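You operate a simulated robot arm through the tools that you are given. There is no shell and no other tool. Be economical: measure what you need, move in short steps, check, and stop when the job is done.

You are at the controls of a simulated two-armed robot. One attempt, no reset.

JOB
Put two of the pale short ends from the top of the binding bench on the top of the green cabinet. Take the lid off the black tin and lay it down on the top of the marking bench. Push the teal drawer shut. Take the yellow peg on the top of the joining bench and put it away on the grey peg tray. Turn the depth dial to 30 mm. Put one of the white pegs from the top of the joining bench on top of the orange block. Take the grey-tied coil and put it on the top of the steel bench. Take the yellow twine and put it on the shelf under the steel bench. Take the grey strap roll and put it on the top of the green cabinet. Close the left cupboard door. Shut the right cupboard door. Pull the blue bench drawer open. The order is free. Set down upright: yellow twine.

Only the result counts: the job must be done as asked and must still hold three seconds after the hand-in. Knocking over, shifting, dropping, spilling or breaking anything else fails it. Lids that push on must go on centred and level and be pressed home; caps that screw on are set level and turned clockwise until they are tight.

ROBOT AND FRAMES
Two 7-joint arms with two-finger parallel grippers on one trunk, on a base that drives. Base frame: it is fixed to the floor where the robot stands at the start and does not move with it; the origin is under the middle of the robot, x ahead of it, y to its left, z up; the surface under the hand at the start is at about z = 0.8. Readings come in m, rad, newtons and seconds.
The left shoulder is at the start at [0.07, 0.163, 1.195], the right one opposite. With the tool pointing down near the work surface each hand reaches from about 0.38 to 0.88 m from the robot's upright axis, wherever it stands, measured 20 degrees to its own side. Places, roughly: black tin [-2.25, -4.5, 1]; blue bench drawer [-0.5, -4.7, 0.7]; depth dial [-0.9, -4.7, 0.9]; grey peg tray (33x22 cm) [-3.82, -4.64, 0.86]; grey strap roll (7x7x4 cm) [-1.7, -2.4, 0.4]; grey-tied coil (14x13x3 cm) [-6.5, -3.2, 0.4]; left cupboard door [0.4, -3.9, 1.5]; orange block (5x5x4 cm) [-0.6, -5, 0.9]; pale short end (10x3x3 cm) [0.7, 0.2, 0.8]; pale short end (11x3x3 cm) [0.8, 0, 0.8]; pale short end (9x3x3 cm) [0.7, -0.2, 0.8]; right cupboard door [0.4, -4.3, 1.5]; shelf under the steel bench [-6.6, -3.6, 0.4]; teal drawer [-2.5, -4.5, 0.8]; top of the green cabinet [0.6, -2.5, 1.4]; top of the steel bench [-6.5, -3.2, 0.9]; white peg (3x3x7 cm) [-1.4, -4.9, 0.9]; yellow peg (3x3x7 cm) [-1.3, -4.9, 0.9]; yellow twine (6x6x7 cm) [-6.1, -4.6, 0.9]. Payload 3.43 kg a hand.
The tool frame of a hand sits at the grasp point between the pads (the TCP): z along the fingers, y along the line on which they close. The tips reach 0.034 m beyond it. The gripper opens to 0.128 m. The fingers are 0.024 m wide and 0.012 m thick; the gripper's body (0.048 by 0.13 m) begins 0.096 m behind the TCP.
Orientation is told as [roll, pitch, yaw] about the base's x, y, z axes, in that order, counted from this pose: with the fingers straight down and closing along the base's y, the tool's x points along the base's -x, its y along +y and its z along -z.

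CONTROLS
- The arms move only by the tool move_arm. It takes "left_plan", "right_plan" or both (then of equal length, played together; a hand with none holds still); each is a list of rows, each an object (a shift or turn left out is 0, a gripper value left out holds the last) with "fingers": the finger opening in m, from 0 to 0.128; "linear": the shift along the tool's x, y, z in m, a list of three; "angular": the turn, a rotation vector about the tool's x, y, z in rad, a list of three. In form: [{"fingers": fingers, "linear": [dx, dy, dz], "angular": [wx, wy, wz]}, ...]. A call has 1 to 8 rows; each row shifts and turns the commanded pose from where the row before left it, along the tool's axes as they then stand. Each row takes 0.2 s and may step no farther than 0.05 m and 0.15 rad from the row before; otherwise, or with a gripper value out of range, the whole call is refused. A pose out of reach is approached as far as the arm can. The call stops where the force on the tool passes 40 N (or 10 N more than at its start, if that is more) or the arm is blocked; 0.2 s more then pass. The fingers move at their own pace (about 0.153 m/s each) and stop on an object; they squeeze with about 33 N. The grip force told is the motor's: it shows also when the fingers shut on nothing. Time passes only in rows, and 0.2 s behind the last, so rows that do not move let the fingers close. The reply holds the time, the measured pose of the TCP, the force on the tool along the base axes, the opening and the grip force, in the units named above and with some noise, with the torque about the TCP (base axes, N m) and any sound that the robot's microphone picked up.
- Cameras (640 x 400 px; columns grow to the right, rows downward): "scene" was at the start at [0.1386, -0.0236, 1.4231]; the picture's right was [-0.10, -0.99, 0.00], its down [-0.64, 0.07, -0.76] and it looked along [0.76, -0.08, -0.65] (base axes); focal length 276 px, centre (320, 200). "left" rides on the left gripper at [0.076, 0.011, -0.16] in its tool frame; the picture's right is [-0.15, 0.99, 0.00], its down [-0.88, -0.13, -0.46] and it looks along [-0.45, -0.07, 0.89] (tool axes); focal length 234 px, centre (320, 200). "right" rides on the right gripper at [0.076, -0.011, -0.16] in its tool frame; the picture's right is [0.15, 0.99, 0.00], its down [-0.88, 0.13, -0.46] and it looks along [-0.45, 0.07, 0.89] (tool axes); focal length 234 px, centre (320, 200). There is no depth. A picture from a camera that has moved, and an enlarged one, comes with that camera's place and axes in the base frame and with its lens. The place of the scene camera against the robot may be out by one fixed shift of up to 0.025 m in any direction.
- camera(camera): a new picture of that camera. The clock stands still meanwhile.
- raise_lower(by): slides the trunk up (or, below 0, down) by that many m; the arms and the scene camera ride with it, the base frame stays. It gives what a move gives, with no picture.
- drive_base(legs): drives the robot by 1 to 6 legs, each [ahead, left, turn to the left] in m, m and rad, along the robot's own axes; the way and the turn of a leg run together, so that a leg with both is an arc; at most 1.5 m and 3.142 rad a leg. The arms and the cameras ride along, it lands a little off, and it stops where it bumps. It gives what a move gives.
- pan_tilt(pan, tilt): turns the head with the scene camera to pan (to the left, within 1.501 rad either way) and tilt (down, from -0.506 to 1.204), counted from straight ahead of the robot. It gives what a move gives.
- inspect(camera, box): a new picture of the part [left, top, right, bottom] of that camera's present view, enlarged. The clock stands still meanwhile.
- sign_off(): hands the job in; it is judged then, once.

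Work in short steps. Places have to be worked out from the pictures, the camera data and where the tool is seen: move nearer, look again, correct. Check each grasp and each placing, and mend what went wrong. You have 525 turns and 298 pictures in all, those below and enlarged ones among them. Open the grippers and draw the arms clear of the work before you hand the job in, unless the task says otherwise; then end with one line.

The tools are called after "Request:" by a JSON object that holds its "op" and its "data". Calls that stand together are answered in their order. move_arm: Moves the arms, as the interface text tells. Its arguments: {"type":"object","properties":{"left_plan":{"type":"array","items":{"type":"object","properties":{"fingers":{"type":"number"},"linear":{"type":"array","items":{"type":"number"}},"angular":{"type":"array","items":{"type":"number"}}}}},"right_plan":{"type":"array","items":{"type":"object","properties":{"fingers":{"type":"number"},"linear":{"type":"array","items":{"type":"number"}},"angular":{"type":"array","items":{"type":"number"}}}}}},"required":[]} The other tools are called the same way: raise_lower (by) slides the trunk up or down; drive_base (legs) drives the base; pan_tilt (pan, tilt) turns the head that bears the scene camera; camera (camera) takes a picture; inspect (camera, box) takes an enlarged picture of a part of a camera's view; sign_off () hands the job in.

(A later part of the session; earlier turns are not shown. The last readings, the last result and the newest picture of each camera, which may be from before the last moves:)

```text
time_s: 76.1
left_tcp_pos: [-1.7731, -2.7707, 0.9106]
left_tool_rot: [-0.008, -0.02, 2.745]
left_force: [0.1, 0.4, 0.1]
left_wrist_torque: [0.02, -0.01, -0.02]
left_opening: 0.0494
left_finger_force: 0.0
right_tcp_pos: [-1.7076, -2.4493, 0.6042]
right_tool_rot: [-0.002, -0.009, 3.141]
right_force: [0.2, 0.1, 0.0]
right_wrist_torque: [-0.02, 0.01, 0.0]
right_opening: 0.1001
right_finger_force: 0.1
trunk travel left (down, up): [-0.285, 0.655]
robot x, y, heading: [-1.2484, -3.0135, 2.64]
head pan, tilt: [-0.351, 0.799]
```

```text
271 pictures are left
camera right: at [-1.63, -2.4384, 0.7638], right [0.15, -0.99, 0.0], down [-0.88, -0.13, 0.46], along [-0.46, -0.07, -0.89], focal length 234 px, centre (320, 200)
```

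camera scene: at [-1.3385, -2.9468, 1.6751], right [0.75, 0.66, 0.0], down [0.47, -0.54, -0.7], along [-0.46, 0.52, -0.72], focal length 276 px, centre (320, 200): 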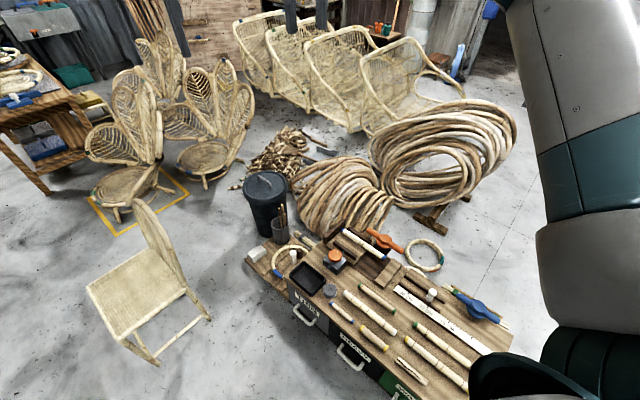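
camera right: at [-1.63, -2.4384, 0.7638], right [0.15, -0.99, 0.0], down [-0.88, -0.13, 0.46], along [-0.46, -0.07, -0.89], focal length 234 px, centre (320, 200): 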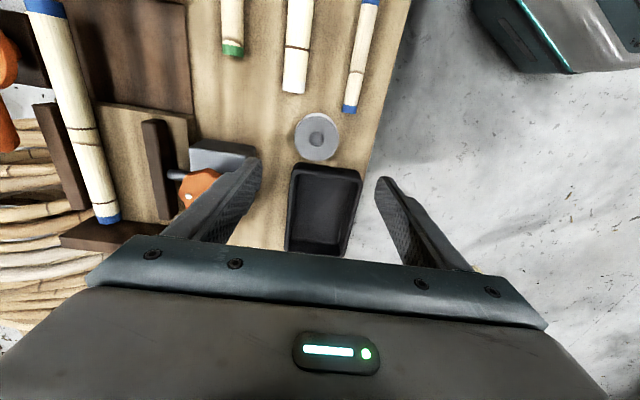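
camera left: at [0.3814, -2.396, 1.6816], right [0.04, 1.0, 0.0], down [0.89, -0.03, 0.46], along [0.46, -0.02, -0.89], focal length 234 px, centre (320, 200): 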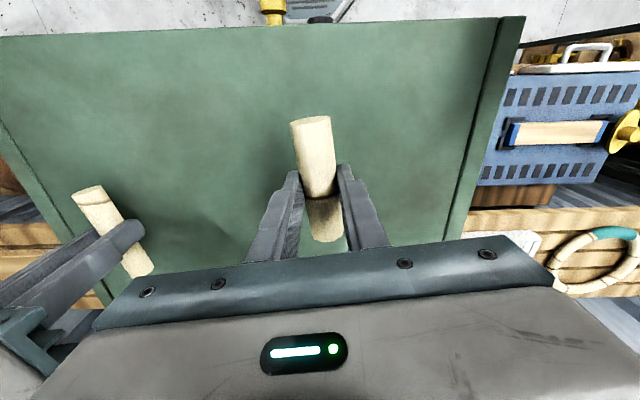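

The estimate holds at [-1.704, -2.446]. I narrow the opening to 0.09 and descend, feeling for the chest top.

Request:
{"op": "move_arm", "data": {"right_plan": [{"linear": [0.003, -0.003, 0.04], "fingers": 0.09}, {"linear": [0, 0, 0.04]}, {"linear": [0, 0, 0.04]}, {"linear": [0, 0, 0.015]}]}}

Request:
{"op": "camera", "data": {"camera": "right"}}

```text
time_s: 77.1
left_tcp_pos: [-1.7748, -2.7699, 0.9114]
left_tool_rot: [-0.009, -0.018, 2.747]
left_force: [0.6, -0.1, 0.4]
left_wrist_torque: [0.0, -0.01, 0.01]
left_opening: 0.0499
left_finger_force: 0.1
right_tcp_pos: [-1.704, -2.4474, 0.4675]
right_tool_rot: [-0.001, -0.007, 3.142]
right_force: [0.0, -0.2, 0.7]
right_wrist_torque: [-0.01, -0.01, 0.04]
right_opening: 0.0902
right_finger_force: 0.0
trunk travel left (down, up): [-0.285, 0.655]
robot x, y, heading: [-1.2449, -3.0146, 2.637]
head pan, tilt: [-0.351, 0.799]
```

```text
270 pictures are left
camera right: at [-1.6276, -2.4362, 0.6293], right [0.15, -0.99, 0.0], down [-0.88, -0.13, 0.46], along [-0.46, -0.06, -0.89], focal length 234 px, centre (320, 200)
```

right: 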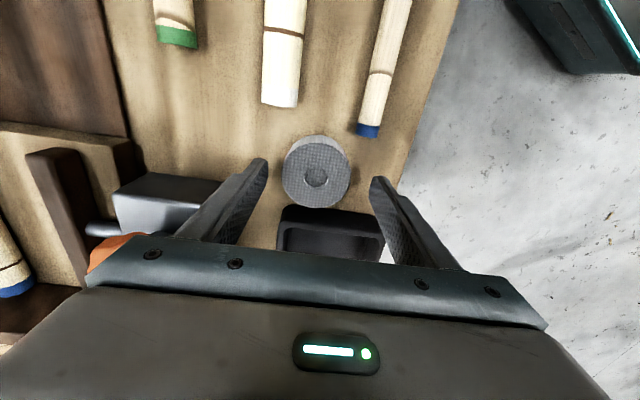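

The roll top is near z 0.40, with its centre about [-1.712, -2.444]. I shift and descend to about 0.398, then close.

Request:
{"op": "move_arm", "data": {"right_plan": [{"linear": [-0.008, -0.003, 0.03]}, {"linear": [0, 0, 0.025]}, {"linear": [0, 0, 0.006]}, {"linear": [0, 0, 0.006]}, {"linear": [0, 0, 0.004]}, {"linear": [0, 0, 0.004]}]}}

Request:
{"op": "camera", "data": {"camera": "right"}}

```text
time_s: 77.7
left_tcp_pos: [-1.7745, -2.7695, 0.9102]
left_tool_rot: [-0.007, -0.018, 2.746]
left_force: [-1.1, 0.4, 0.3]
left_wrist_torque: [-0.03, -0.01, -0.03]
left_opening: 0.0499
left_finger_force: 0.0
right_tcp_pos: [-1.7137, -2.4434, 0.4342]
right_tool_rot: [0.003, -0.008, 3.14]
right_force: [7.5, -3.6, 13.3]
right_wrist_torque: [0.5, -0.43, -0.34]
right_opening: 0.0878
right_finger_force: 0.1
trunk travel left (down, up): [-0.285, 0.655]
robot x, y, heading: [-1.2452, -3.0172, 2.638]
head pan, tilt: [-0.351, 0.799]
stopped in row 2 (right hand): the force on the tool passed its limit at 54 N (the readings are from after the stop); the commanded pose is now the measured one
```

```text
269 pictures are left
camera right: at [-1.6362, -2.4323, 0.5941], right [0.14, -0.99, 0.0], down [-0.88, -0.13, 0.46], along [-0.46, -0.07, -0.89], focal length 234 px, centre (320, 200)
```

right: 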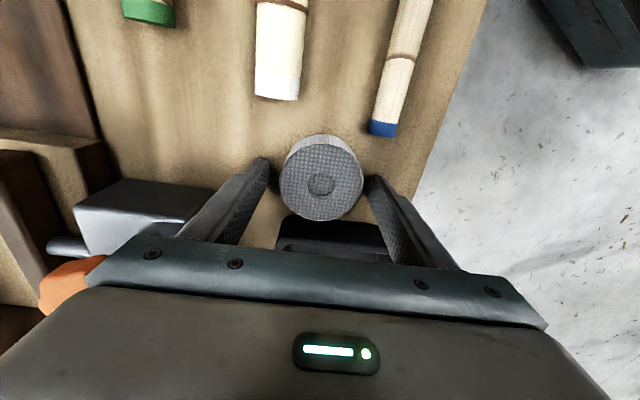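

The fingertips touched the chest top (z≈0.40), which puts the roll top at 0.44 and its centre at x≈-1.70. I lift 4 mm, shift 12 mm and close.

Request:
{"op": "move_arm", "data": {"right_plan": [{"linear": [0, 0, -0.004]}, {"linear": [0.012, 0, 0]}, {"fingers": 0.04}, {"fingers": 0.04}, {"fingers": 0.04}, {"linear": [0, 0, -0.01]}, {"linear": [0, 0, -0.03]}, {"linear": [0, 0, -0.04]}]}}

Request:
{"op": "camera", "data": {"camera": "right"}}

```text
time_s: 79.5
left_tcp_pos: [-1.7728, -2.77, 0.9103]
left_tool_rot: [-0.006, -0.017, 2.745]
left_force: [0.4, -0.1, 0.2]
left_wrist_torque: [0.0, 0.0, 0.0]
left_opening: 0.05
left_finger_force: 0.1
right_tcp_pos: [-1.7011, -2.4425, 0.5172]
right_tool_rot: [0.0, -0.009, 3.141]
right_force: [0.8, 0.3, -1.0]
right_wrist_torque: [0.04, 0.0, -0.02]
right_opening: 0.0626
right_finger_force: 33.4
trunk travel left (down, up): [-0.285, 0.655]
robot x, y, heading: [-1.2467, -3.0175, 2.643]
head pan, tilt: [-0.351, 0.799]
```

```text
268 pictures are left
camera right: at [-1.6234, -2.4326, 0.6765], right [0.15, -0.99, 0.0], down [-0.88, -0.13, 0.46], along [-0.46, -0.07, -0.89], focal length 234 px, centre (320, 200)
```

right: 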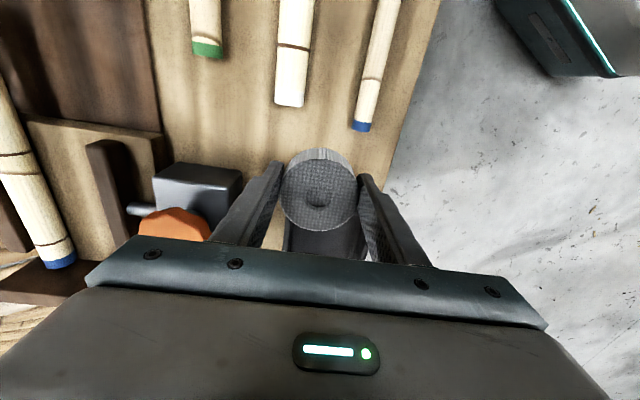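

The roll is held (0.063 m). I raise the trunk and arm, turn the wrist back, and drive to the cabinet again.

Request:
{"op": "raise_lower", "data": {"by": 0.4}}

Request:
{"op": "raise_lower", "data": {"by": 0.25}}

Request:
{"op": "move_arm", "data": {"right_plan": [{"linear": [0, 0, -0.049], "angular": [0, 0, 0.12]}, {"linear": [0, 0, -0.049], "angular": [0, 0, 0.12]}, {"linear": [0, 0, -0.049], "angular": [0, 0, 0.12]}, {"linear": [0, 0, -0.049], "angular": [0, 0, 0.12]}, {"linear": [0, 0, -0.049]}, {"linear": [0, 0, -0.049]}, {"linear": [0, 0, -0.049]}, {"linear": [0, 0, -0.04]}]}}

Request:
{"op": "drive_base", "data": {"legs": [[0, 0, -2.64], [0.75, 0, 0], [0, 0.55, 0]]}}

```text
time_s: 83.3
left_tcp_pos: [-1.7748, -2.7696, 1.3093]
left_tool_rot: [-0.009, -0.018, 2.746]
left_force: [0.0, -0.6, -0.1]
left_wrist_torque: [-0.04, -0.01, 0.01]
left_opening: 0.0498
left_finger_force: 0.0
right_tcp_pos: [-1.7011, -2.442, 0.9152]
right_tool_rot: [0.002, -0.009, 3.141]
right_force: [-0.4, 0.8, -0.7]
right_wrist_torque: [0.01, 0.02, -0.01]
right_opening: 0.0625
right_finger_force: 32.9
trunk travel left (down, up): [-0.685, 0.255]
robot x, y, heading: [-1.2448, -3.0192, 2.639]
head pan, tilt: [-0.351, 0.799]
```

```text
time_s: 85.9
left_tcp_pos: [-1.7726, -2.7701, 1.5597]
left_tool_rot: [-0.007, -0.017, 2.746]
left_force: [-0.6, -0.4, 0.0]
left_wrist_torque: [0.04, 0.02, 0.0]
left_opening: 0.05
left_finger_force: 0.1
right_tcp_pos: [-1.7012, -2.4428, 1.1652]
right_tool_rot: [0.001, -0.01, 3.142]
right_force: [-0.1, 1.1, -0.6]
right_wrist_torque: [0.02, -0.01, 0.0]
right_opening: 0.0624
right_finger_force: 32.4
trunk travel left (down, up): [-0.935, 0.005]
robot x, y, heading: [-1.2465, -3.0199, 2.639]
head pan, tilt: [-0.351, 0.799]
```

```text
time_s: 87.7
left_tcp_pos: [-1.7726, -2.7731, 1.561]
left_tool_rot: [-0.009, -0.018, 2.746]
left_force: [-0.1, -0.1, 0.0]
left_wrist_torque: [0.0, 0.04, 0.0]
left_opening: 0.0498
left_finger_force: 0.2
right_tcp_pos: [-1.6984, -2.4452, 1.5504]
right_tool_rot: [0.004, -0.009, 2.66]
right_force: [-0.4, 0.4, 0.5]
right_wrist_torque: [0.05, 0.0, -0.02]
right_opening: 0.0622
right_finger_force: 33.0
trunk travel left (down, up): [-0.935, 0.005]
robot x, y, heading: [-1.2437, -3.0178, 2.644]
head pan, tilt: [-0.351, 0.799]
```

```text
time_s: 100.8
left_tcp_pos: [0.0966, -2.4576, 1.5601]
left_tool_rot: [-0.006, -0.016, 0.077]
left_force: [0.2, 0.1, -0.1]
left_wrist_torque: [0.07, -0.01, -0.01]
left_opening: 0.05
left_finger_force: 0.1
right_tcp_pos: [0.1782, -2.7816, 1.5484]
right_tool_rot: [0.007, -0.007, -0.009]
right_force: [0.2, -0.1, 0.9]
right_wrist_torque: [0.03, 0.01, 0.02]
right_opening: 0.0621
right_finger_force: 32.9
trunk travel left (down, up): [-0.935, 0.005]
robot x, y, heading: [-0.4824, -2.4765, -0.026]
head pan, tilt: [-0.351, 0.799]
```

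I straighten the heading and drive so that the right hand comes over the gap between the two pieces (y≈-2.51).

Request:
{"op": "drive_base", "data": {"legs": [[0, 0.27, 0.026], [0.3, 0, 0]]}}

Request:
{"op": "pan_tilt", "data": {"pan": -0.2, "tilt": 0.5}}

Request:
{"op": "camera", "data": {"camera": "right"}}

Request:
{"op": "camera", "data": {"camera": "scene"}}

```text
time_s: 104.3
left_tcp_pos: [0.3923, -2.1741, 1.5627]
left_tool_rot: [-0.009, -0.017, 0.107]
left_force: [-0.2, 0.4, 1.1]
left_wrist_torque: [-0.01, -0.01, 0.03]
left_opening: 0.0499
left_finger_force: 0.1
right_tcp_pos: [0.4853, -2.4939, 1.5506]
right_tool_rot: [0.007, -0.011, 0.023]
right_force: [-1.1, 0.2, -0.8]
right_wrist_torque: [-0.01, -0.04, -0.01]
right_opening: 0.0624
right_finger_force: 33.0
trunk travel left (down, up): [-0.935, 0.005]
robot x, y, heading: [-0.187, -2.2112, 0.006]
head pan, tilt: [-0.351, 0.799]
```

```text
time_s: 105.1
left_tcp_pos: [0.3977, -2.1728, 1.5604]
left_tool_rot: [-0.007, -0.017, 0.109]
left_force: [0.1, 0.0, 0.2]
left_wrist_torque: [-0.02, 0.0, 0.02]
left_opening: 0.0499
left_finger_force: 0.0
right_tcp_pos: [0.4895, -2.4951, 1.5494]
right_tool_rot: [0.005, -0.007, 0.022]
right_force: [-0.5, -0.4, -1.1]
right_wrist_torque: [0.0, 0.0, 0.0]
right_opening: 0.0623
right_finger_force: 32.8
trunk travel left (down, up): [-0.935, 0.005]
robot x, y, heading: [-0.1825, -2.2129, 0.0]
head pan, tilt: [-0.201, 0.499]
```

```text
267 pictures are left
camera right: at [0.4129, -2.5092, 1.7092], right [-0.17, 0.99, 0.0], down [0.87, 0.15, 0.46], along [0.46, 0.08, -0.89], focal length 234 px, centre (320, 200)
```

right: 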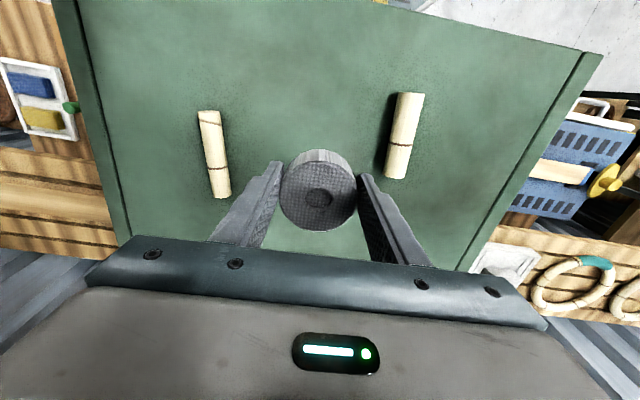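

```text
266 pictures are left
camera scene: at [-0.0415, -2.2448, 1.701], right [-0.2, -0.98, 0.0], down [-0.47, 0.09, -0.88], along [0.86, -0.17, -0.48], focal length 276 px, centre (320, 200)
```

scene: 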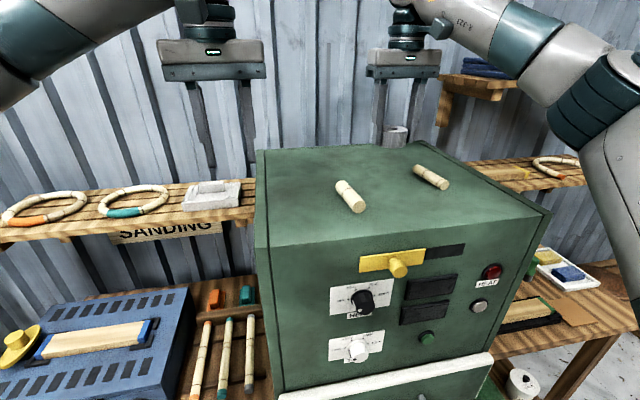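

The roll is over the gap. I shift 15 mm right and lower until contact.

Request:
{"op": "move_arm", "data": {"right_plan": [{"linear": [0, -0.014, 0.045]}, {"linear": [0, 0, 0.045]}, {"linear": [0, 0, 0.015]}, {"linear": [0, 0, 0.004]}, {"linear": [0, 0, 0.003]}, {"linear": [0, 0, 0.003]}, {"linear": [0, 0, 0.003]}, {"linear": [0, 0, 0.003]}]}}

```text
time_s: 106.9
left_tcp_pos: [0.3931, -2.1743, 1.5599]
left_tool_rot: [-0.006, -0.019, 0.11]
left_force: [0.6, -0.8, 0.2]
left_wrist_torque: [0.02, 0.03, 0.01]
left_opening: 0.0499
left_finger_force: 0.1
right_tcp_pos: [0.4884, -2.5092, 1.4357]
right_tool_rot: [0.008, -0.019, 0.019]
right_force: [-3.5, -2.0, 11.9]
right_wrist_torque: [-0.41, 0.16, -0.08]
right_opening: 0.0625
right_finger_force: 32.9
trunk travel left (down, up): [-0.935, 0.005]
robot x, y, heading: [-0.1885, -2.209, 0.001]
head pan, tilt: [-0.201, 0.499]
stopped in row 8 (right hand): the force on the tool passed its limit at 43 N (the readings are from after the stop); the commanded pose is now the measured one
```

Contact. I open to 0.09, rise, and check.

Request:
{"op": "move_arm", "data": {"right_plan": [{"fingers": 0.088}, {"fingers": 0.088}, {"linear": [0, 0, -0.03]}, {"linear": [0, 0, -0.045]}, {"linear": [0, 0, -0.045]}]}}

Request:
{"op": "camera", "data": {"camera": "scene"}}

```text
time_s: 108.1
left_tcp_pos: [0.3948, -2.1722, 1.5617]
left_tool_rot: [-0.008, -0.019, 0.109]
left_force: [-0.7, -0.6, 0.0]
left_wrist_torque: [-0.01, -0.02, 0.04]
left_opening: 0.0499
left_finger_force: 0.0
right_tcp_pos: [0.4862, -2.5067, 1.5549]
right_tool_rot: [0.006, -0.017, 0.02]
right_force: [-0.2, 0.5, 0.0]
right_wrist_torque: [-0.03, -0.01, -0.01]
right_opening: 0.0882
right_finger_force: 0.0
trunk travel left (down, up): [-0.935, 0.005]
robot x, y, heading: [-0.1891, -2.2136, 0.007]
head pan, tilt: [-0.201, 0.499]
```

```text
265 pictures are left
camera scene: at [-0.0441, -2.2432, 1.7012], right [-0.2, -0.98, 0.0], down [-0.47, 0.09, -0.88], along [0.86, -0.17, -0.48], focal length 276 px, centre (320, 200)
```

scene: 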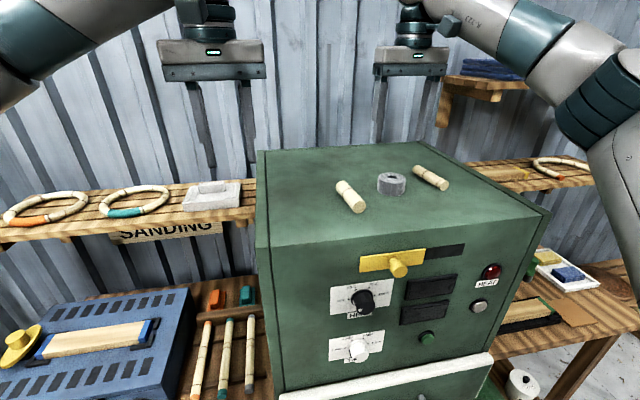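

The roll is placed. Next are the cupboard doors: I back off, strafe right to y≈-3.7, and look.

Request:
{"op": "drive_base", "data": {"legs": [[-0.55, 0, 0], [0, -1.45, 0]]}}

Request:
{"op": "pan_tilt", "data": {"pan": -0.3, "tilt": 0.25}}

Request:
{"op": "camera", "data": {"camera": "scene"}}

```text
time_s: 111.3
left_tcp_pos: [-0.1428, -2.1752, 1.5602]
left_tool_rot: [-0.006, -0.017, 0.111]
left_force: [-0.2, -0.3, 0.7]
left_wrist_torque: [-0.04, -0.02, 0.02]
left_opening: 0.05
left_finger_force: 0.0
right_tcp_pos: [-0.0517, -2.5068, 1.554]
right_tool_rot: [0.009, -0.017, 0.023]
right_force: [-0.4, 0.9, 0.1]
right_wrist_torque: [0.01, -0.04, 0.02]
right_opening: 0.0883
right_finger_force: 0.0
trunk travel left (down, up): [-0.935, 0.005]
robot x, y, heading: [-0.7263, -2.2117, 0.011]
head pan, tilt: [-0.201, 0.499]
stopped in leg 1: the robot was blocked; the commanded pose is now the measured one
```

```text
time_s: 112.0
left_tcp_pos: [-0.1428, -2.1748, 1.5606]
left_tool_rot: [-0.006, -0.017, 0.111]
left_force: [0.0, -0.4, -0.6]
left_wrist_torque: [0.03, 0.0, -0.01]
left_opening: 0.0498
left_finger_force: 0.0
right_tcp_pos: [-0.0502, -2.5067, 1.5536]
right_tool_rot: [0.008, -0.017, 0.024]
right_force: [0.1, -0.6, 0.1]
right_wrist_torque: [-0.02, 0.0, 0.0]
right_opening: 0.088
right_finger_force: 0.0
trunk travel left (down, up): [-0.935, 0.005]
robot x, y, heading: [-0.7219, -2.2158, 0.003]
head pan, tilt: [-0.3, 0.25]
```

```text
264 pictures are left
camera scene: at [-0.5808, -2.2568, 1.7243], right [-0.29, -0.96, 0.0], down [-0.24, 0.07, -0.97], along [0.93, -0.28, -0.25], focal length 276 px, centre (320, 200)
```

scene: 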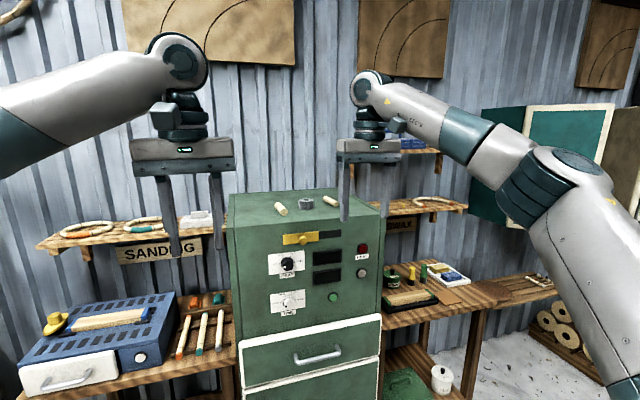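

I bumped the chest end behind me. I move off it gently, then strafe right to the cupboard and look.

Request:
{"op": "drive_base", "data": {"legs": [[0.15, 0, 0], [0, -1.45, 0]]}}

Request:
{"op": "camera", "data": {"camera": "scene"}}

Request:
{"op": "pan_tilt", "data": {"pan": 1.5, "tilt": 0.5}}

```text
time_s: 120.2
left_tcp_pos: [0.02, -3.6155, 1.5609]
left_tool_rot: [-0.006, -0.018, 0.114]
left_force: [-0.5, 0.3, 0.6]
left_wrist_torque: [-0.02, 0.01, 0.02]
left_opening: 0.0502
left_finger_force: 0.2
right_tcp_pos: [0.1122, -3.9476, 1.5534]
right_tool_rot: [0.007, -0.016, 0.024]
right_force: [-0.2, -0.2, -0.6]
right_wrist_torque: [-0.04, 0.0, 0.02]
right_opening: 0.0883
right_finger_force: 0.0
trunk travel left (down, up): [-0.935, 0.005]
robot x, y, heading: [-0.5652, -3.6585, 0.006]
head pan, tilt: [-0.3, 0.25]
```

```text
263 pictures are left
camera scene: at [-0.4192, -3.698, 1.7242], right [-0.29, -0.96, 0.0], down [-0.24, 0.07, -0.97], along [0.93, -0.28, -0.25], focal length 276 px, centre (320, 200)
```

scene: 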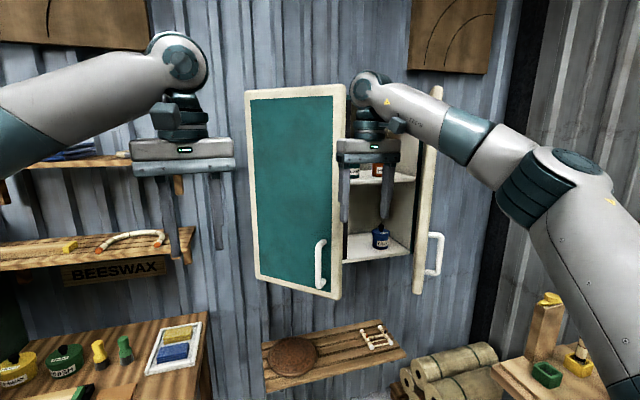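

```text
time_s: 122.0
left_tcp_pos: [0.0203, -3.6151, 1.561]
left_tool_rot: [-0.009, -0.016, 0.112]
left_force: [-0.1, 1.1, -0.9]
left_wrist_torque: [0.01, 0.0, -0.03]
left_opening: 0.0499
left_finger_force: 0.1
right_tcp_pos: [0.1122, -3.9485, 1.5535]
right_tool_rot: [0.008, -0.017, 0.025]
right_force: [-0.9, 0.6, -0.2]
right_wrist_torque: [-0.01, -0.02, 0.02]
right_opening: 0.088
right_finger_force: 0.0
trunk travel left (down, up): [-0.935, 0.005]
robot x, y, heading: [-0.5642, -3.6563, 0.009]
head pan, tilt: [1.499, 0.499]
```

Before the doors, I check the chest after that bump.

Request:
{"op": "camera", "data": {"camera": "scene"}}

```text
262 pictures are left
camera scene: at [-0.5029, -3.5813, 1.7011], right [1.0, -0.06, 0.0], down [-0.03, -0.48, -0.88], along [0.06, 0.88, -0.48], focal length 276 px, centre (320, 200)
```

scene: 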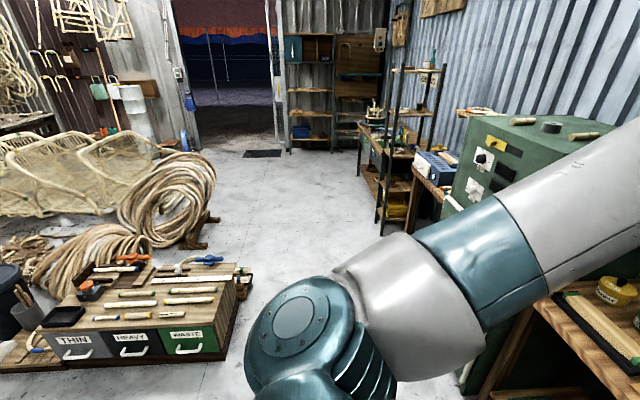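

The chest and its items are undisturbed. I drive to y≈-3.95, slightly back, and then pitch both hands forward for pushing the doors.

Request:
{"op": "drive_base", "data": {"legs": [[-0.1, -0.3, -0.006]]}}

Request:
{"op": "move_arm", "data": {"left_plan": [{"angular": [0, -0.14, 0], "fingers": 0}, {"angular": [0, -0.14, 0]}, {"angular": [0, -0.14, 0]}, {"angular": [0, -0.14, 0]}, {"angular": [0, -0.14, 0]}, {"angular": [0, -0.14, 0]}, {"angular": [0, -0.14, 0]}, {"angular": [0, -0.14, 0]}], "right_plan": [{"angular": [0, -0.14, 0], "fingers": 0}, {"angular": [0, -0.14, 0]}, {"angular": [0, -0.14, 0]}, {"angular": [0, -0.14, 0]}, {"angular": [0, -0.14, 0]}, {"angular": [0, -0.14, 0]}, {"angular": [0, -0.14, 0]}, {"angular": [0, -0.14, 0]}]}}

Request:
{"op": "pan_tilt", "data": {"pan": -0.1, "tilt": 0.25}}

Request:
{"op": "camera", "data": {"camera": "scene"}}

```text
time_s: 124.1
left_tcp_pos: [-0.0753, -3.9172, 1.5592]
left_tool_rot: [-0.008, -0.015, 0.108]
left_force: [-0.1, -0.4, 0.4]
left_wrist_torque: [-0.02, 0.04, 0.01]
left_opening: 0.0501
left_finger_force: 0.1
right_tcp_pos: [0.0145, -4.2501, 1.5533]
right_tool_rot: [0.005, -0.016, 0.021]
right_force: [0.2, 0.5, -0.3]
right_wrist_torque: [-0.04, 0.03, 0.0]
right_opening: 0.0882
right_finger_force: 0.1
trunk travel left (down, up): [-0.935, 0.005]
robot x, y, heading: [-0.6614, -3.9572, 0.004]
head pan, tilt: [1.499, 0.499]
```

```text
time_s: 125.9
left_tcp_pos: [-0.0787, -3.9205, 1.5623]
left_tool_rot: [-0.018, -1.139, 0.124]
left_force: [-0.1, 0.5, 0.6]
left_wrist_torque: [0.0, -0.01, 0.04]
left_opening: 0.0
left_finger_force: 33.2
right_tcp_pos: [0.0125, -4.2538, 1.5527]
right_tool_rot: [0.021, -1.139, 0.001]
right_force: [0.0, 0.2, -0.3]
right_wrist_torque: [0.01, -0.02, 0.02]
right_opening: 0.0
right_finger_force: 33.4
trunk travel left (down, up): [-0.935, 0.005]
robot x, y, heading: [-0.6594, -3.9635, 0.0]
head pan, tilt: [1.499, 0.499]
```

```text
time_s: 127.6
left_tcp_pos: [-0.0767, -3.9198, 1.561]
left_tool_rot: [-0.017, -1.137, 0.124]
left_force: [-0.3, 0.2, 0.4]
left_wrist_torque: [0.0, -0.02, 0.0]
left_opening: 0.0
left_finger_force: 33.1
right_tcp_pos: [0.0145, -4.253, 1.554]
right_tool_rot: [0.018, -1.134, 0.004]
right_force: [-0.3, 0.6, 0.3]
right_wrist_torque: [-0.02, 0.0, 0.02]
right_opening: 0.0
right_finger_force: 32.4
trunk travel left (down, up): [-0.935, 0.005]
robot x, y, heading: [-0.6594, -3.9601, 0.004]
head pan, tilt: [-0.099, 0.25]
```

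```text
261 pictures are left
camera scene: at [-0.5122, -3.9818, 1.7242], right [-0.1, -1.0, 0.0], down [-0.25, 0.02, -0.97], along [0.96, -0.09, -0.25], focal length 276 px, centre (320, 200)
```

scene: 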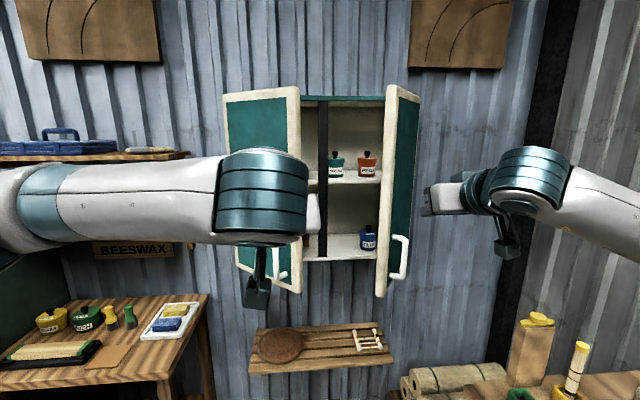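

I zoom in on the cupboard to read the door angles.

Request:
{"op": "inspect", "data": {"camera": "scene", "box": [210, 70, 450, 310]}}

```text
1.67 times, centred on (330, 190) of scene
camera zoom: at [-0.5122, -3.9818, 1.7242], right [-0.1, -1.0, 0.0], down [-0.25, 0.02, -0.97], along [0.96, -0.09, -0.25], focal length 460 px, centre (303, 217)
```

zoom: 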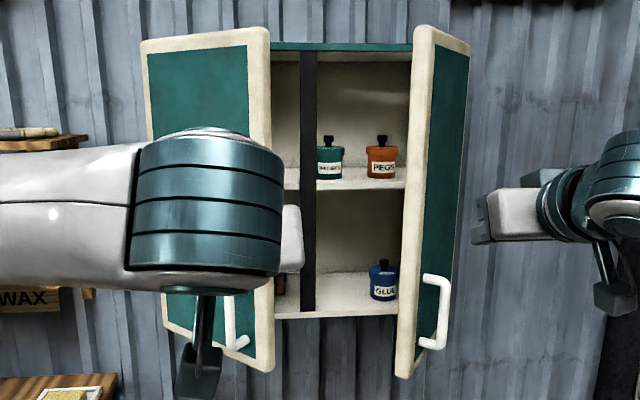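

From the picture: left hinge ≈[0.505, -3.74], left free edge ≈[0.30, -3.99]; right hinge ≈[0.50, -4.40], right free edge ≈[0.25, -4.25]. I pull the right hand clear and drive 0.25 m ahead.

Request:
{"op": "move_arm", "data": {"right_plan": [{"linear": [0.0126, -0.03, -0.027]}, {"linear": [0.0126, -0.03, -0.027]}, {"linear": [0.0126, -0.03, -0.027]}, {"linear": [0.0126, -0.03, -0.027]}, {"linear": [0.0126, -0.03, -0.027]}]}}

Request:
{"op": "drive_base", "data": {"legs": [[0.25, 0, 0]]}}

Request:
{"op": "camera", "data": {"camera": "scene"}}

Request:
{"op": "camera", "data": {"camera": "left"}}

```text
time_s: 128.8
left_tcp_pos: [-0.0814, -3.9225, 1.5637]
left_tool_rot: [-0.016, -1.14, 0.124]
left_force: [-0.4, -0.1, -0.1]
left_wrist_torque: [-0.02, 0.0, 0.03]
left_opening: 0.0002
left_finger_force: 33.1
right_tcp_pos: [-0.1361, -4.409, 1.5522]
right_tool_rot: [0.02, -1.14, 0.004]
right_force: [-1.1, 0.6, 0.0]
right_wrist_torque: [0.04, -0.03, 0.0]
right_opening: 0.0
right_finger_force: 33.1
trunk travel left (down, up): [-0.935, 0.005]
robot x, y, heading: [-0.6583, -3.9612, 0.006]
head pan, tilt: [-0.099, 0.25]
```

```text
time_s: 130.6
left_tcp_pos: [0.1717, -3.9194, 1.5621]
left_tool_rot: [-0.018, -1.139, 0.125]
left_force: [-0.3, -0.8, -0.4]
left_wrist_torque: [0.01, 0.02, 0.01]
left_opening: 0.0
left_finger_force: 33.1
right_tcp_pos: [0.1185, -4.4068, 1.5529]
right_tool_rot: [0.02, -1.138, 0.003]
right_force: [0.3, 0.1, 0.8]
right_wrist_torque: [0.0, -0.01, 0.0]
right_opening: 0.0001
right_finger_force: 33.2
trunk travel left (down, up): [-0.935, 0.005]
robot x, y, heading: [-0.4077, -3.9583, 0.001]
head pan, tilt: [-0.099, 0.25]
```

```text
259 pictures are left
camera scene: at [-0.2636, -3.9814, 1.7247], right [-0.1, -1.0, 0.0], down [-0.24, 0.02, -0.97], along [0.97, -0.09, -0.24], focal length 276 px, centre (320, 200)
```

scene: 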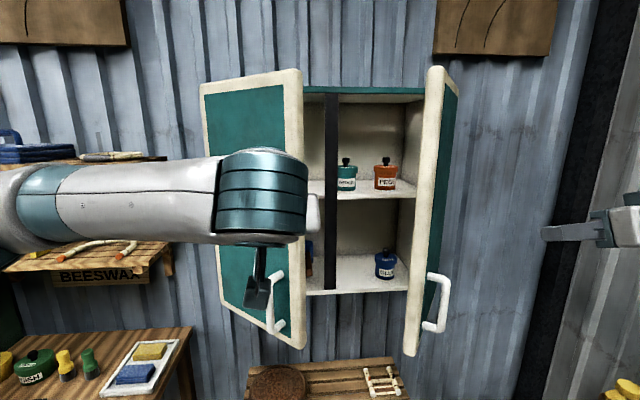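

```text
258 pictures are left
camera left: at [-0.0056, -3.9272, 1.5597], right [-0.05, 0.99, 0.13], down [-0.03, -0.13, 0.99], along [1.0, 0.04, 0.04], focal length 234 px, centre (320, 200)
```

left: 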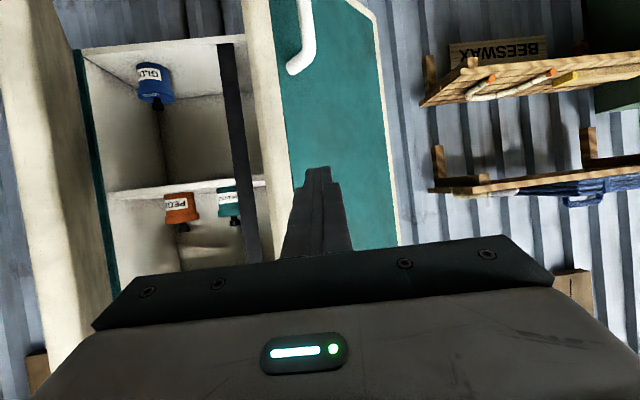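

The left fingertip points at the left door just inside its free edge. I push forwards, drifting slightly right along the door's arc.

Request:
{"op": "move_arm", "data": {"left_plan": [{"linear": [-0.0167, -0.005, 0.036]}, {"linear": [-0.0167, -0.005, 0.036]}, {"linear": [-0.0167, -0.008, 0.036]}, {"linear": [-0.015, -0.018, 0.0323]}, {"linear": [-0.015, -0.018, 0.0323]}, {"linear": [-0.015, -0.018, 0.0323]}, {"linear": [-0.015, -0.018, 0.0323]}]}}

Request:
{"op": "camera", "data": {"camera": "scene"}}

```text
time_s: 132.2
left_tcp_pos: [0.4469, -3.983, 1.5584]
left_tool_rot: [-0.013, -1.136, 0.117]
left_force: [1.0, -0.1, 0.9]
left_wrist_torque: [0.03, -0.03, 0.04]
left_opening: 0.0
left_finger_force: 33.1
right_tcp_pos: [0.123, -4.4088, 1.5487]
right_tool_rot: [0.023, -1.136, -0.001]
right_force: [-0.2, -0.5, 0.3]
right_wrist_torque: [0.01, -0.01, 0.01]
right_opening: 0.0
right_finger_force: 32.8
trunk travel left (down, up): [-0.935, 0.005]
robot x, y, heading: [-0.4041, -3.9608, 0.004]
head pan, tilt: [-0.099, 0.25]
```

```text
257 pictures are left
camera scene: at [-0.2584, -3.9839, 1.7241], right [-0.1, -1.0, 0.0], down [-0.25, 0.03, -0.97], along [0.96, -0.09, -0.25], focal length 276 px, centre (320, 200)
```

scene: 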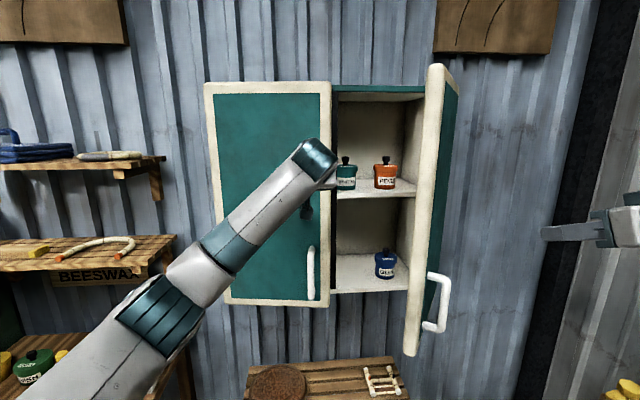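

The door is nearly shut. I push a little further until the force rises.

Request:
{"op": "move_arm", "data": {"left_plan": [{"linear": [-0.0085, -0.003, 0.018]}, {"linear": [-0.0085, -0.003, 0.018]}, {"linear": [-0.0085, -0.003, 0.018]}, {"linear": [-0.0085, -0.003, 0.018]}]}}

Request:
{"op": "camera", "data": {"camera": "scene"}}

```text
time_s: 133.1
left_tcp_pos: [0.5042, -3.9851, 1.5636]
left_tool_rot: [-0.014, -1.135, 0.12]
left_force: [-0.5, 0.0, 0.1]
left_wrist_torque: [-0.02, 0.03, -0.02]
left_opening: 0.0
left_finger_force: 32.6
right_tcp_pos: [0.1175, -4.4067, 1.553]
right_tool_rot: [0.017, -1.142, 0.005]
right_force: [-0.4, -0.3, 0.8]
right_wrist_torque: [-0.02, 0.01, -0.02]
right_opening: 0.0001
right_finger_force: 32.9
trunk travel left (down, up): [-0.935, 0.005]
robot x, y, heading: [-0.4048, -3.9571, 0.001]
head pan, tilt: [-0.099, 0.25]
stopped in row 4 (left hand): the force on the tool passed its limit at 51 N (the readings are from after the stop); the commanded pose is now the measured one
```

```text
256 pictures are left
camera scene: at [-0.2649, -3.9806, 1.7248], right [-0.1, -1.0, 0.0], down [-0.24, 0.02, -0.97], along [0.97, -0.09, -0.24], focal length 276 px, centre (320, 200)
```

scene: 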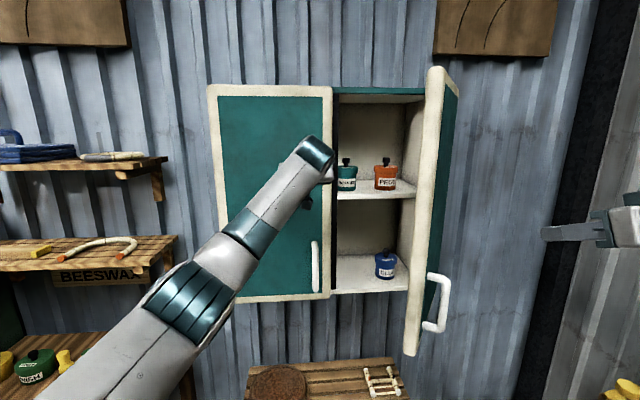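

The left door is shut (stopped at 51 N, flush). I withdraw the left hand, then bring the right hand round the outside of the right door and swing it.

Request:
{"op": "move_arm", "data": {"left_plan": [{"linear": [0.0187, 0, -0.04]}, {"linear": [0.0187, 0, -0.04]}, {"linear": [0.0187, 0, -0.04]}, {"linear": [0.0187, 0, -0.04]}, {"linear": [0.0187, 0, -0.04]}, {"linear": [0.0187, 0, -0.04]}, {"linear": [0.0187, 0, -0.04]}]}}

Request:
{"op": "move_arm", "data": {"right_plan": [{"linear": [-0.0168, 0.01, 0.0363]}, {"linear": [-0.0168, 0.01, 0.0363]}, {"linear": [-0.0189, 0.017, 0.0408]}, {"linear": [-0.0063, 0.04, 0.0136]}, {"linear": [-0.0084, 0.04, 0.0181]}, {"linear": [-0.0105, 0.035, 0.0227]}]}}

Request:
{"op": "camera", "data": {"camera": "scene"}}

```text
time_s: 134.7
left_tcp_pos: [0.276, -4.0122, 1.5422]
left_tool_rot: [-0.013, -1.13, 0.123]
left_force: [0.7, 0.7, 0.0]
left_wrist_torque: [-0.01, 0.0, -0.01]
left_opening: 0.0002
left_finger_force: 32.9
left hand out of reach, approached as far as the arm can: row 6, 7
right_tcp_pos: [0.1233, -4.404, 1.5504]
right_tool_rot: [0.017, -1.134, 0.005]
right_force: [0.3, 0.0, 0.1]
right_wrist_torque: [-0.02, 0.01, -0.02]
right_opening: 0.0001
right_finger_force: 33.1
trunk travel left (down, up): [-0.935, 0.005]
robot x, y, heading: [-0.4057, -3.9581, 0.006]
head pan, tilt: [-0.099, 0.25]
```

```text
time_s: 136.1
left_tcp_pos: [0.2772, -4.01, 1.5428]
left_tool_rot: [-0.016, -1.131, 0.125]
left_force: [1.8, 0.1, 0.4]
left_wrist_torque: [-0.01, 0.0, -0.04]
left_opening: 0.0
left_finger_force: 33.2
right_tcp_pos: [0.3052, -4.2484, 1.5502]
right_tool_rot: [0.015, -1.134, 0.008]
right_force: [0.9, -0.7, 0.5]
right_wrist_torque: [-0.03, 0.0, -0.03]
right_opening: 0.0
right_finger_force: 33.7
trunk travel left (down, up): [-0.935, 0.005]
robot x, y, heading: [-0.4063, -3.9564, 0.002]
head pan, tilt: [-0.099, 0.25]
```

```text
255 pictures are left
camera scene: at [-0.2569, -3.9787, 1.724], right [-0.1, -1.0, 0.0], down [-0.25, 0.02, -0.97], along [0.96, -0.09, -0.25], focal length 276 px, centre (320, 200)
```

scene: 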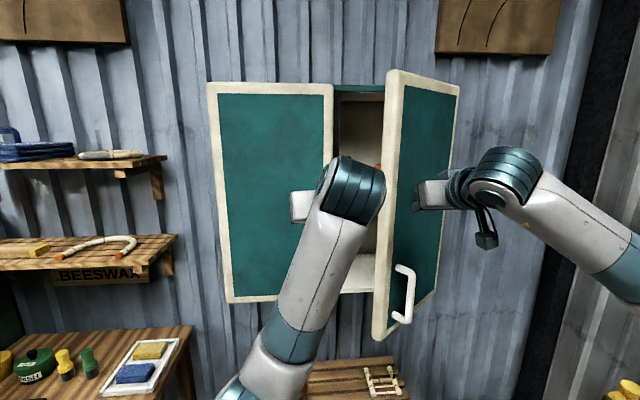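

The right door is swinging. I move the left hand further left and carry on pushing with the right along the arc.

Request:
{"op": "move_arm", "data": {"left_plan": [{"linear": [0, 0.04, 0]}, {"linear": [0, 0.04, 0]}, {"linear": [0, 0.04, 0]}]}}

Request:
{"op": "move_arm", "data": {"right_plan": [{"linear": [-0.0126, 0.035, 0.0272]}, {"linear": [-0.0168, 0.025, 0.0363]}, {"linear": [-0.0168, 0.018, 0.0363]}, {"linear": [-0.0168, 0.01, 0.0363]}, {"linear": [-0.0105, 0.005, 0.0227]}, {"linear": [-0.0084, 0, 0.0181]}, {"linear": [-0.0084, 0, 0.0181]}, {"linear": [-0.0084, 0, 0.0181]}]}}

Request:
{"op": "camera", "data": {"camera": "scene"}}

```text
time_s: 136.9
left_tcp_pos: [0.2669, -3.8923, 1.5394]
left_tool_rot: [-0.011, -1.133, 0.119]
left_force: [0.0, 0.0, 0.0]
left_wrist_torque: [-0.01, -0.04, -0.02]
left_opening: 0.0
left_finger_force: 32.9
right_tcp_pos: [0.3032, -4.2486, 1.552]
right_tool_rot: [0.018, -1.137, 0.006]
right_force: [0.4, -0.3, -0.6]
right_wrist_torque: [0.02, -0.01, -0.01]
right_opening: 0.0002
right_finger_force: 33.0
trunk travel left (down, up): [-0.935, 0.005]
robot x, y, heading: [-0.4055, -3.9608, 0.008]
head pan, tilt: [-0.099, 0.25]
```

```text
time_s: 138.5
left_tcp_pos: [0.263, -3.8947, 1.5416]
left_tool_rot: [-0.013, -1.134, 0.12]
left_force: [0.0, 0.3, -0.5]
left_wrist_torque: [0.04, -0.03, 0.0]
left_opening: 0.0001
left_finger_force: 33.3
right_tcp_pos: [0.5055, -4.1539, 1.5554]
right_tool_rot: [0.022, -1.131, 0.001]
right_force: [0.1, -0.5, 0.7]
right_wrist_torque: [0.0, 0.02, 0.0]
right_opening: 0.0
right_finger_force: 33.0
trunk travel left (down, up): [-0.935, 0.005]
robot x, y, heading: [-0.4064, -3.96, -0.002]
head pan, tilt: [-0.099, 0.25]
stopped in row 7 (right hand): the force on the tool passed its limit at 105 N (the readings are from after the stop); the commanded pose is now the measured one
```

```text
254 pictures are left
camera scene: at [-0.2635, -3.9813, 1.7246], right [-0.1, -1.0, 0.0], down [-0.24, 0.02, -0.97], along [0.96, -0.09, -0.24], focal length 276 px, centre (320, 200)
```

scene: 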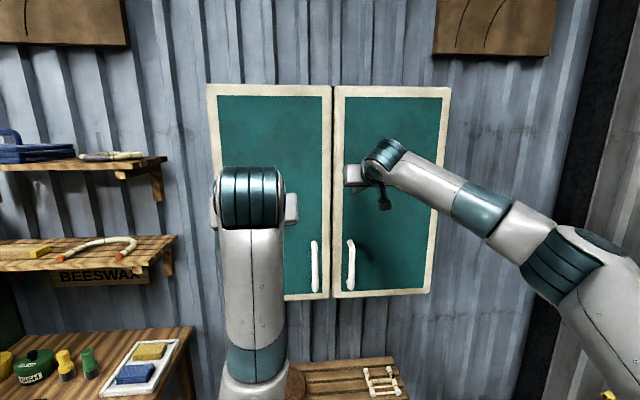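

Both doors are shut. I withdraw the right hand, back the base off, and look at the joining bench on the right.

Request:
{"op": "move_arm", "data": {"right_plan": [{"linear": [0.0187, 0, -0.04]}, {"linear": [0.0187, 0, -0.04]}, {"linear": [0.0187, 0, -0.04]}, {"linear": [0.0187, 0, -0.04]}, {"linear": [0.0187, 0, -0.04]}, {"linear": [0.0187, 0, -0.04]}], "left_plan": [{"linear": [0.0187, 0, -0.04]}, {"linear": [0.0187, 0, -0.04]}, {"linear": [0.0187, 0, -0.04]}, {"linear": [0.0187, 0, -0.04]}, {"linear": [0, 0, 0]}, {"linear": [0, 0, 0]}]}}

Request:
{"op": "drive_base", "data": {"legs": [[-0.35, 0.25, 0], [0, 0, -1.57]]}}

Request:
{"op": "pan_tilt", "data": {"pan": 0, "tilt": 0.55}}

Request:
{"op": "camera", "data": {"camera": "scene"}}

```text
time_s: 139.9
left_tcp_pos: [0.2245, -3.8852, 1.4784]
left_tool_rot: [0.02, -1.168, 0.126]
left_force: [-0.3, -0.6, -0.8]
left_wrist_torque: [-0.02, 0.0, -0.01]
left_opening: 0.0
left_finger_force: 32.8
left hand out of reach, approached as far as the arm can: row 1, 2, 3, 4
right_tcp_pos: [0.2442, -4.1584, 1.5553]
right_tool_rot: [0.02, -1.13, -0.002]
right_force: [0.1, 0.9, 0.1]
right_wrist_torque: [0.03, 0.02, 0.01]
right_opening: 0.0
right_finger_force: 32.9
trunk travel left (down, up): [-0.935, 0.005]
robot x, y, heading: [-0.409, -3.9533, -0.0]
head pan, tilt: [-0.099, 0.25]
```

```text
time_s: 146.4
left_tcp_pos: [-0.6946, -4.344, 1.464]
left_tool_rot: [0.055, -1.152, -1.48]
left_force: [0.6, -0.9, -0.2]
left_wrist_torque: [0.0, 0.01, -0.01]
left_opening: 0.0
left_finger_force: 33.3
right_tcp_pos: [-0.9684, -4.3636, 1.5532]
right_tool_rot: [0.02, -1.131, -1.572]
right_force: [-0.4, 0.1, -0.1]
right_wrist_torque: [0.03, 0.01, 0.0]
right_opening: 0.0
right_finger_force: 32.6
trunk travel left (down, up): [-0.935, 0.005]
robot x, y, heading: [-0.765, -3.7137, -1.574]
head pan, tilt: [-0.099, 0.25]
```

```text
time_s: 147.2
left_tcp_pos: [-0.6929, -4.3439, 1.4649]
left_tool_rot: [0.061, -1.154, -1.482]
left_force: [0.5, 0.1, 0.4]
left_wrist_torque: [-0.03, -0.01, 0.01]
left_opening: 0.0
left_finger_force: 33.6
right_tcp_pos: [-0.9682, -4.364, 1.554]
right_tool_rot: [0.021, -1.131, -1.573]
right_force: [-0.2, -1.1, 0.0]
right_wrist_torque: [-0.02, 0.01, 0.03]
right_opening: 0.0004
right_finger_force: 33.1
trunk travel left (down, up): [-0.935, 0.005]
robot x, y, heading: [-0.7638, -3.7081, -1.569]
head pan, tilt: [0.0, 0.55]
```

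```text
253 pictures are left
camera scene: at [-0.7619, -3.8657, 1.6966], right [-1.0, 0.0, 0.0], down [0.0, 0.52, -0.85], along [0.0, -0.85, -0.52], focal length 276 px, centre (320, 200)
```

scene: 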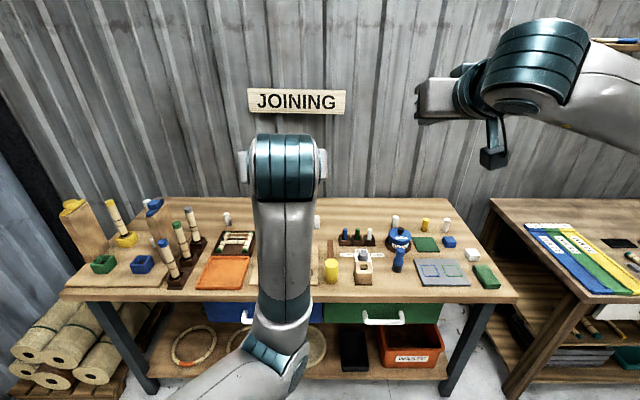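

I zoom in on the joining bench.

Request:
{"op": "inspect", "data": {"camera": "scene", "box": [300, 195, 520, 335]}}

Request:
{"op": "inspect", "data": {"camera": "scene", "box": [50, 185, 270, 325]}}

```text
2.86 times, centred on (410, 265) of scene
camera zoom: at [-0.7619, -3.8657, 1.6966], right [-1.0, 0.0, 0.0], down [0.0, 0.52, -0.85], along [0.0, -0.85, -0.52], focal length 789 px, centre (63, 14)
```

zoom: 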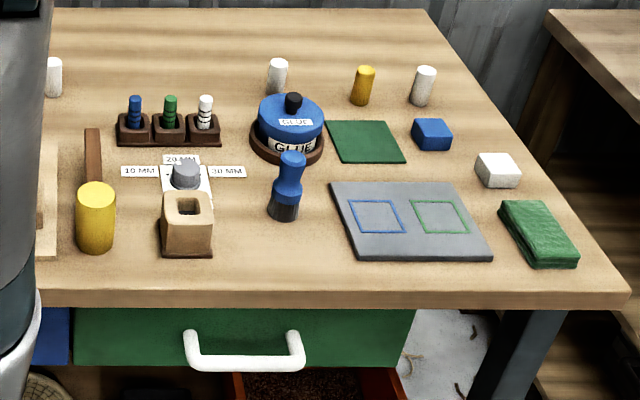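

```text
2.86 times, centred on (160, 255) of scene
camera zoom: at [-0.7619, -3.8657, 1.6966], right [-1.0, 0.0, 0.0], down [0.0, 0.52, -0.85], along [0.0, -0.85, -0.52], focal length 789 px, centre (777, 43)
```

zoom: 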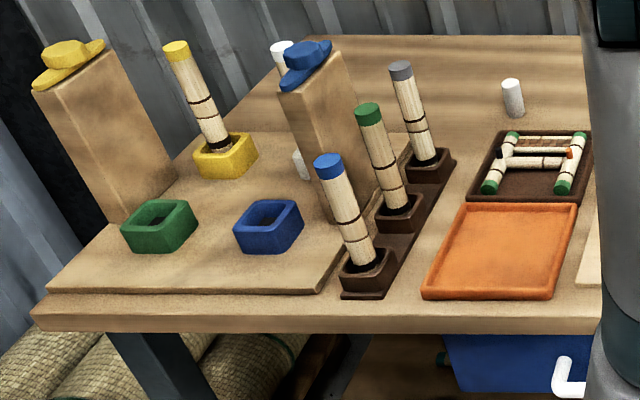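

The bench layout is clear: yellow peg ≈[-1.27, -4.94], white peg ≈[-1.37, -4.94], and the dial between the 10/20/30 labels. I pitch the hands down again, swing the left one aside, and lower the trunk.

Request:
{"op": "move_arm", "data": {"left_plan": [{"angular": [0, 0.14, 0], "fingers": 0.05}, {"angular": [0, 0.14, 0]}, {"angular": [0, 0.14, 0]}, {"angular": [0, 0.14, 0]}, {"angular": [0, 0.14, 0]}, {"angular": [0, 0.14, 0]}, {"angular": [0, 0.14, 0]}, {"angular": [0, 0.14, 0]}], "right_plan": [{"angular": [0, 0.14, 0], "fingers": 0.06}, {"angular": [0, 0.14, 0]}, {"angular": [0, 0.14, 0]}, {"angular": [0, 0.14, 0]}, {"angular": [0, 0.14, 0]}, {"angular": [0, 0.14, 0]}, {"angular": [0, 0.14, 0]}, {"angular": [0, 0.14, 0]}]}}

Request:
{"op": "raise_lower", "data": {"by": -0.2}}

Request:
{"op": "move_arm", "data": {"left_plan": [{"linear": [0, 0.045, 0]}, {"linear": [0, 0.045, 0]}, {"linear": [0, 0.045, 0]}, {"linear": [0, 0.045, 0]}, {"linear": [0, 0.045, 0]}]}}

Request:
{"op": "camera", "data": {"camera": "scene"}}

```text
time_s: 149.0
left_tcp_pos: [-0.6761, -4.5127, 1.3737]
left_tool_rot: [0.02, -0.031, -1.428]
left_force: [0.1, -0.3, -0.2]
left_wrist_torque: [0.03, 0.0, -0.02]
left_opening: 0.0503
left_finger_force: 0.1
left hand out of reach, approached as far as the arm can: row 1, 2, 3, 4, 5, 6
right_tcp_pos: [-0.9659, -4.364, 1.5543]
right_tool_rot: [0.007, -0.008, -1.552]
right_force: [-0.1, -0.8, -0.1]
right_wrist_torque: [-0.01, 0.03, 0.0]
right_opening: 0.0601
right_finger_force: 0.1
trunk travel left (down, up): [-0.935, 0.005]
robot x, y, heading: [-0.7681, -3.7104, -1.57]
head pan, tilt: [0.0, 0.55]
```

```text
time_s: 151.2
left_tcp_pos: [-0.6793, -4.5111, 1.1744]
left_tool_rot: [0.025, -0.032, -1.429]
left_force: [0.8, -0.7, 0.3]
left_wrist_torque: [0.01, 0.03, -0.01]
left_opening: 0.05
left_finger_force: 0.0
right_tcp_pos: [-0.9685, -4.3624, 1.3542]
right_tool_rot: [0.008, -0.012, -1.553]
right_force: [-0.5, -0.5, 0.3]
right_wrist_torque: [0.01, 0.0, 0.01]
right_opening: 0.06
right_finger_force: 0.1
trunk travel left (down, up): [-0.735, 0.205]
robot x, y, heading: [-0.7676, -3.7141, -1.572]
head pan, tilt: [0.0, 0.55]
```

```text
time_s: 152.4
left_tcp_pos: [-0.4535, -4.4776, 1.1772]
left_tool_rot: [0.021, -0.032, -1.429]
left_force: [-0.2, -0.7, 0.6]
left_wrist_torque: [-0.02, 0.03, -0.01]
left_opening: 0.0501
left_finger_force: 0.1
right_tcp_pos: [-0.9674, -4.3641, 1.3541]
right_tool_rot: [0.008, -0.01, -1.554]
right_force: [0.6, 0.0, 0.0]
right_wrist_torque: [0.02, 0.04, 0.02]
right_opening: 0.0602
right_finger_force: 0.0
trunk travel left (down, up): [-0.735, 0.205]
robot x, y, heading: [-0.7667, -3.7087, -1.575]
head pan, tilt: [0.0, 0.55]
```

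```text
250 pictures are left
camera scene: at [-0.7597, -3.8657, 1.4965], right [-1.0, 0.0, 0.0], down [0.0, 0.52, -0.85], along [0.0, -0.85, -0.52], focal length 276 px, centre (320, 200)
```

scene: 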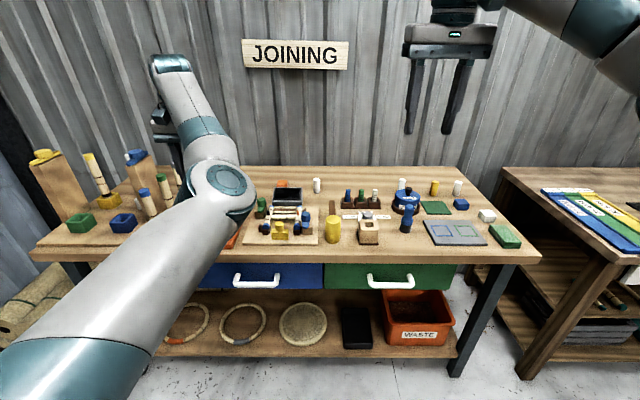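

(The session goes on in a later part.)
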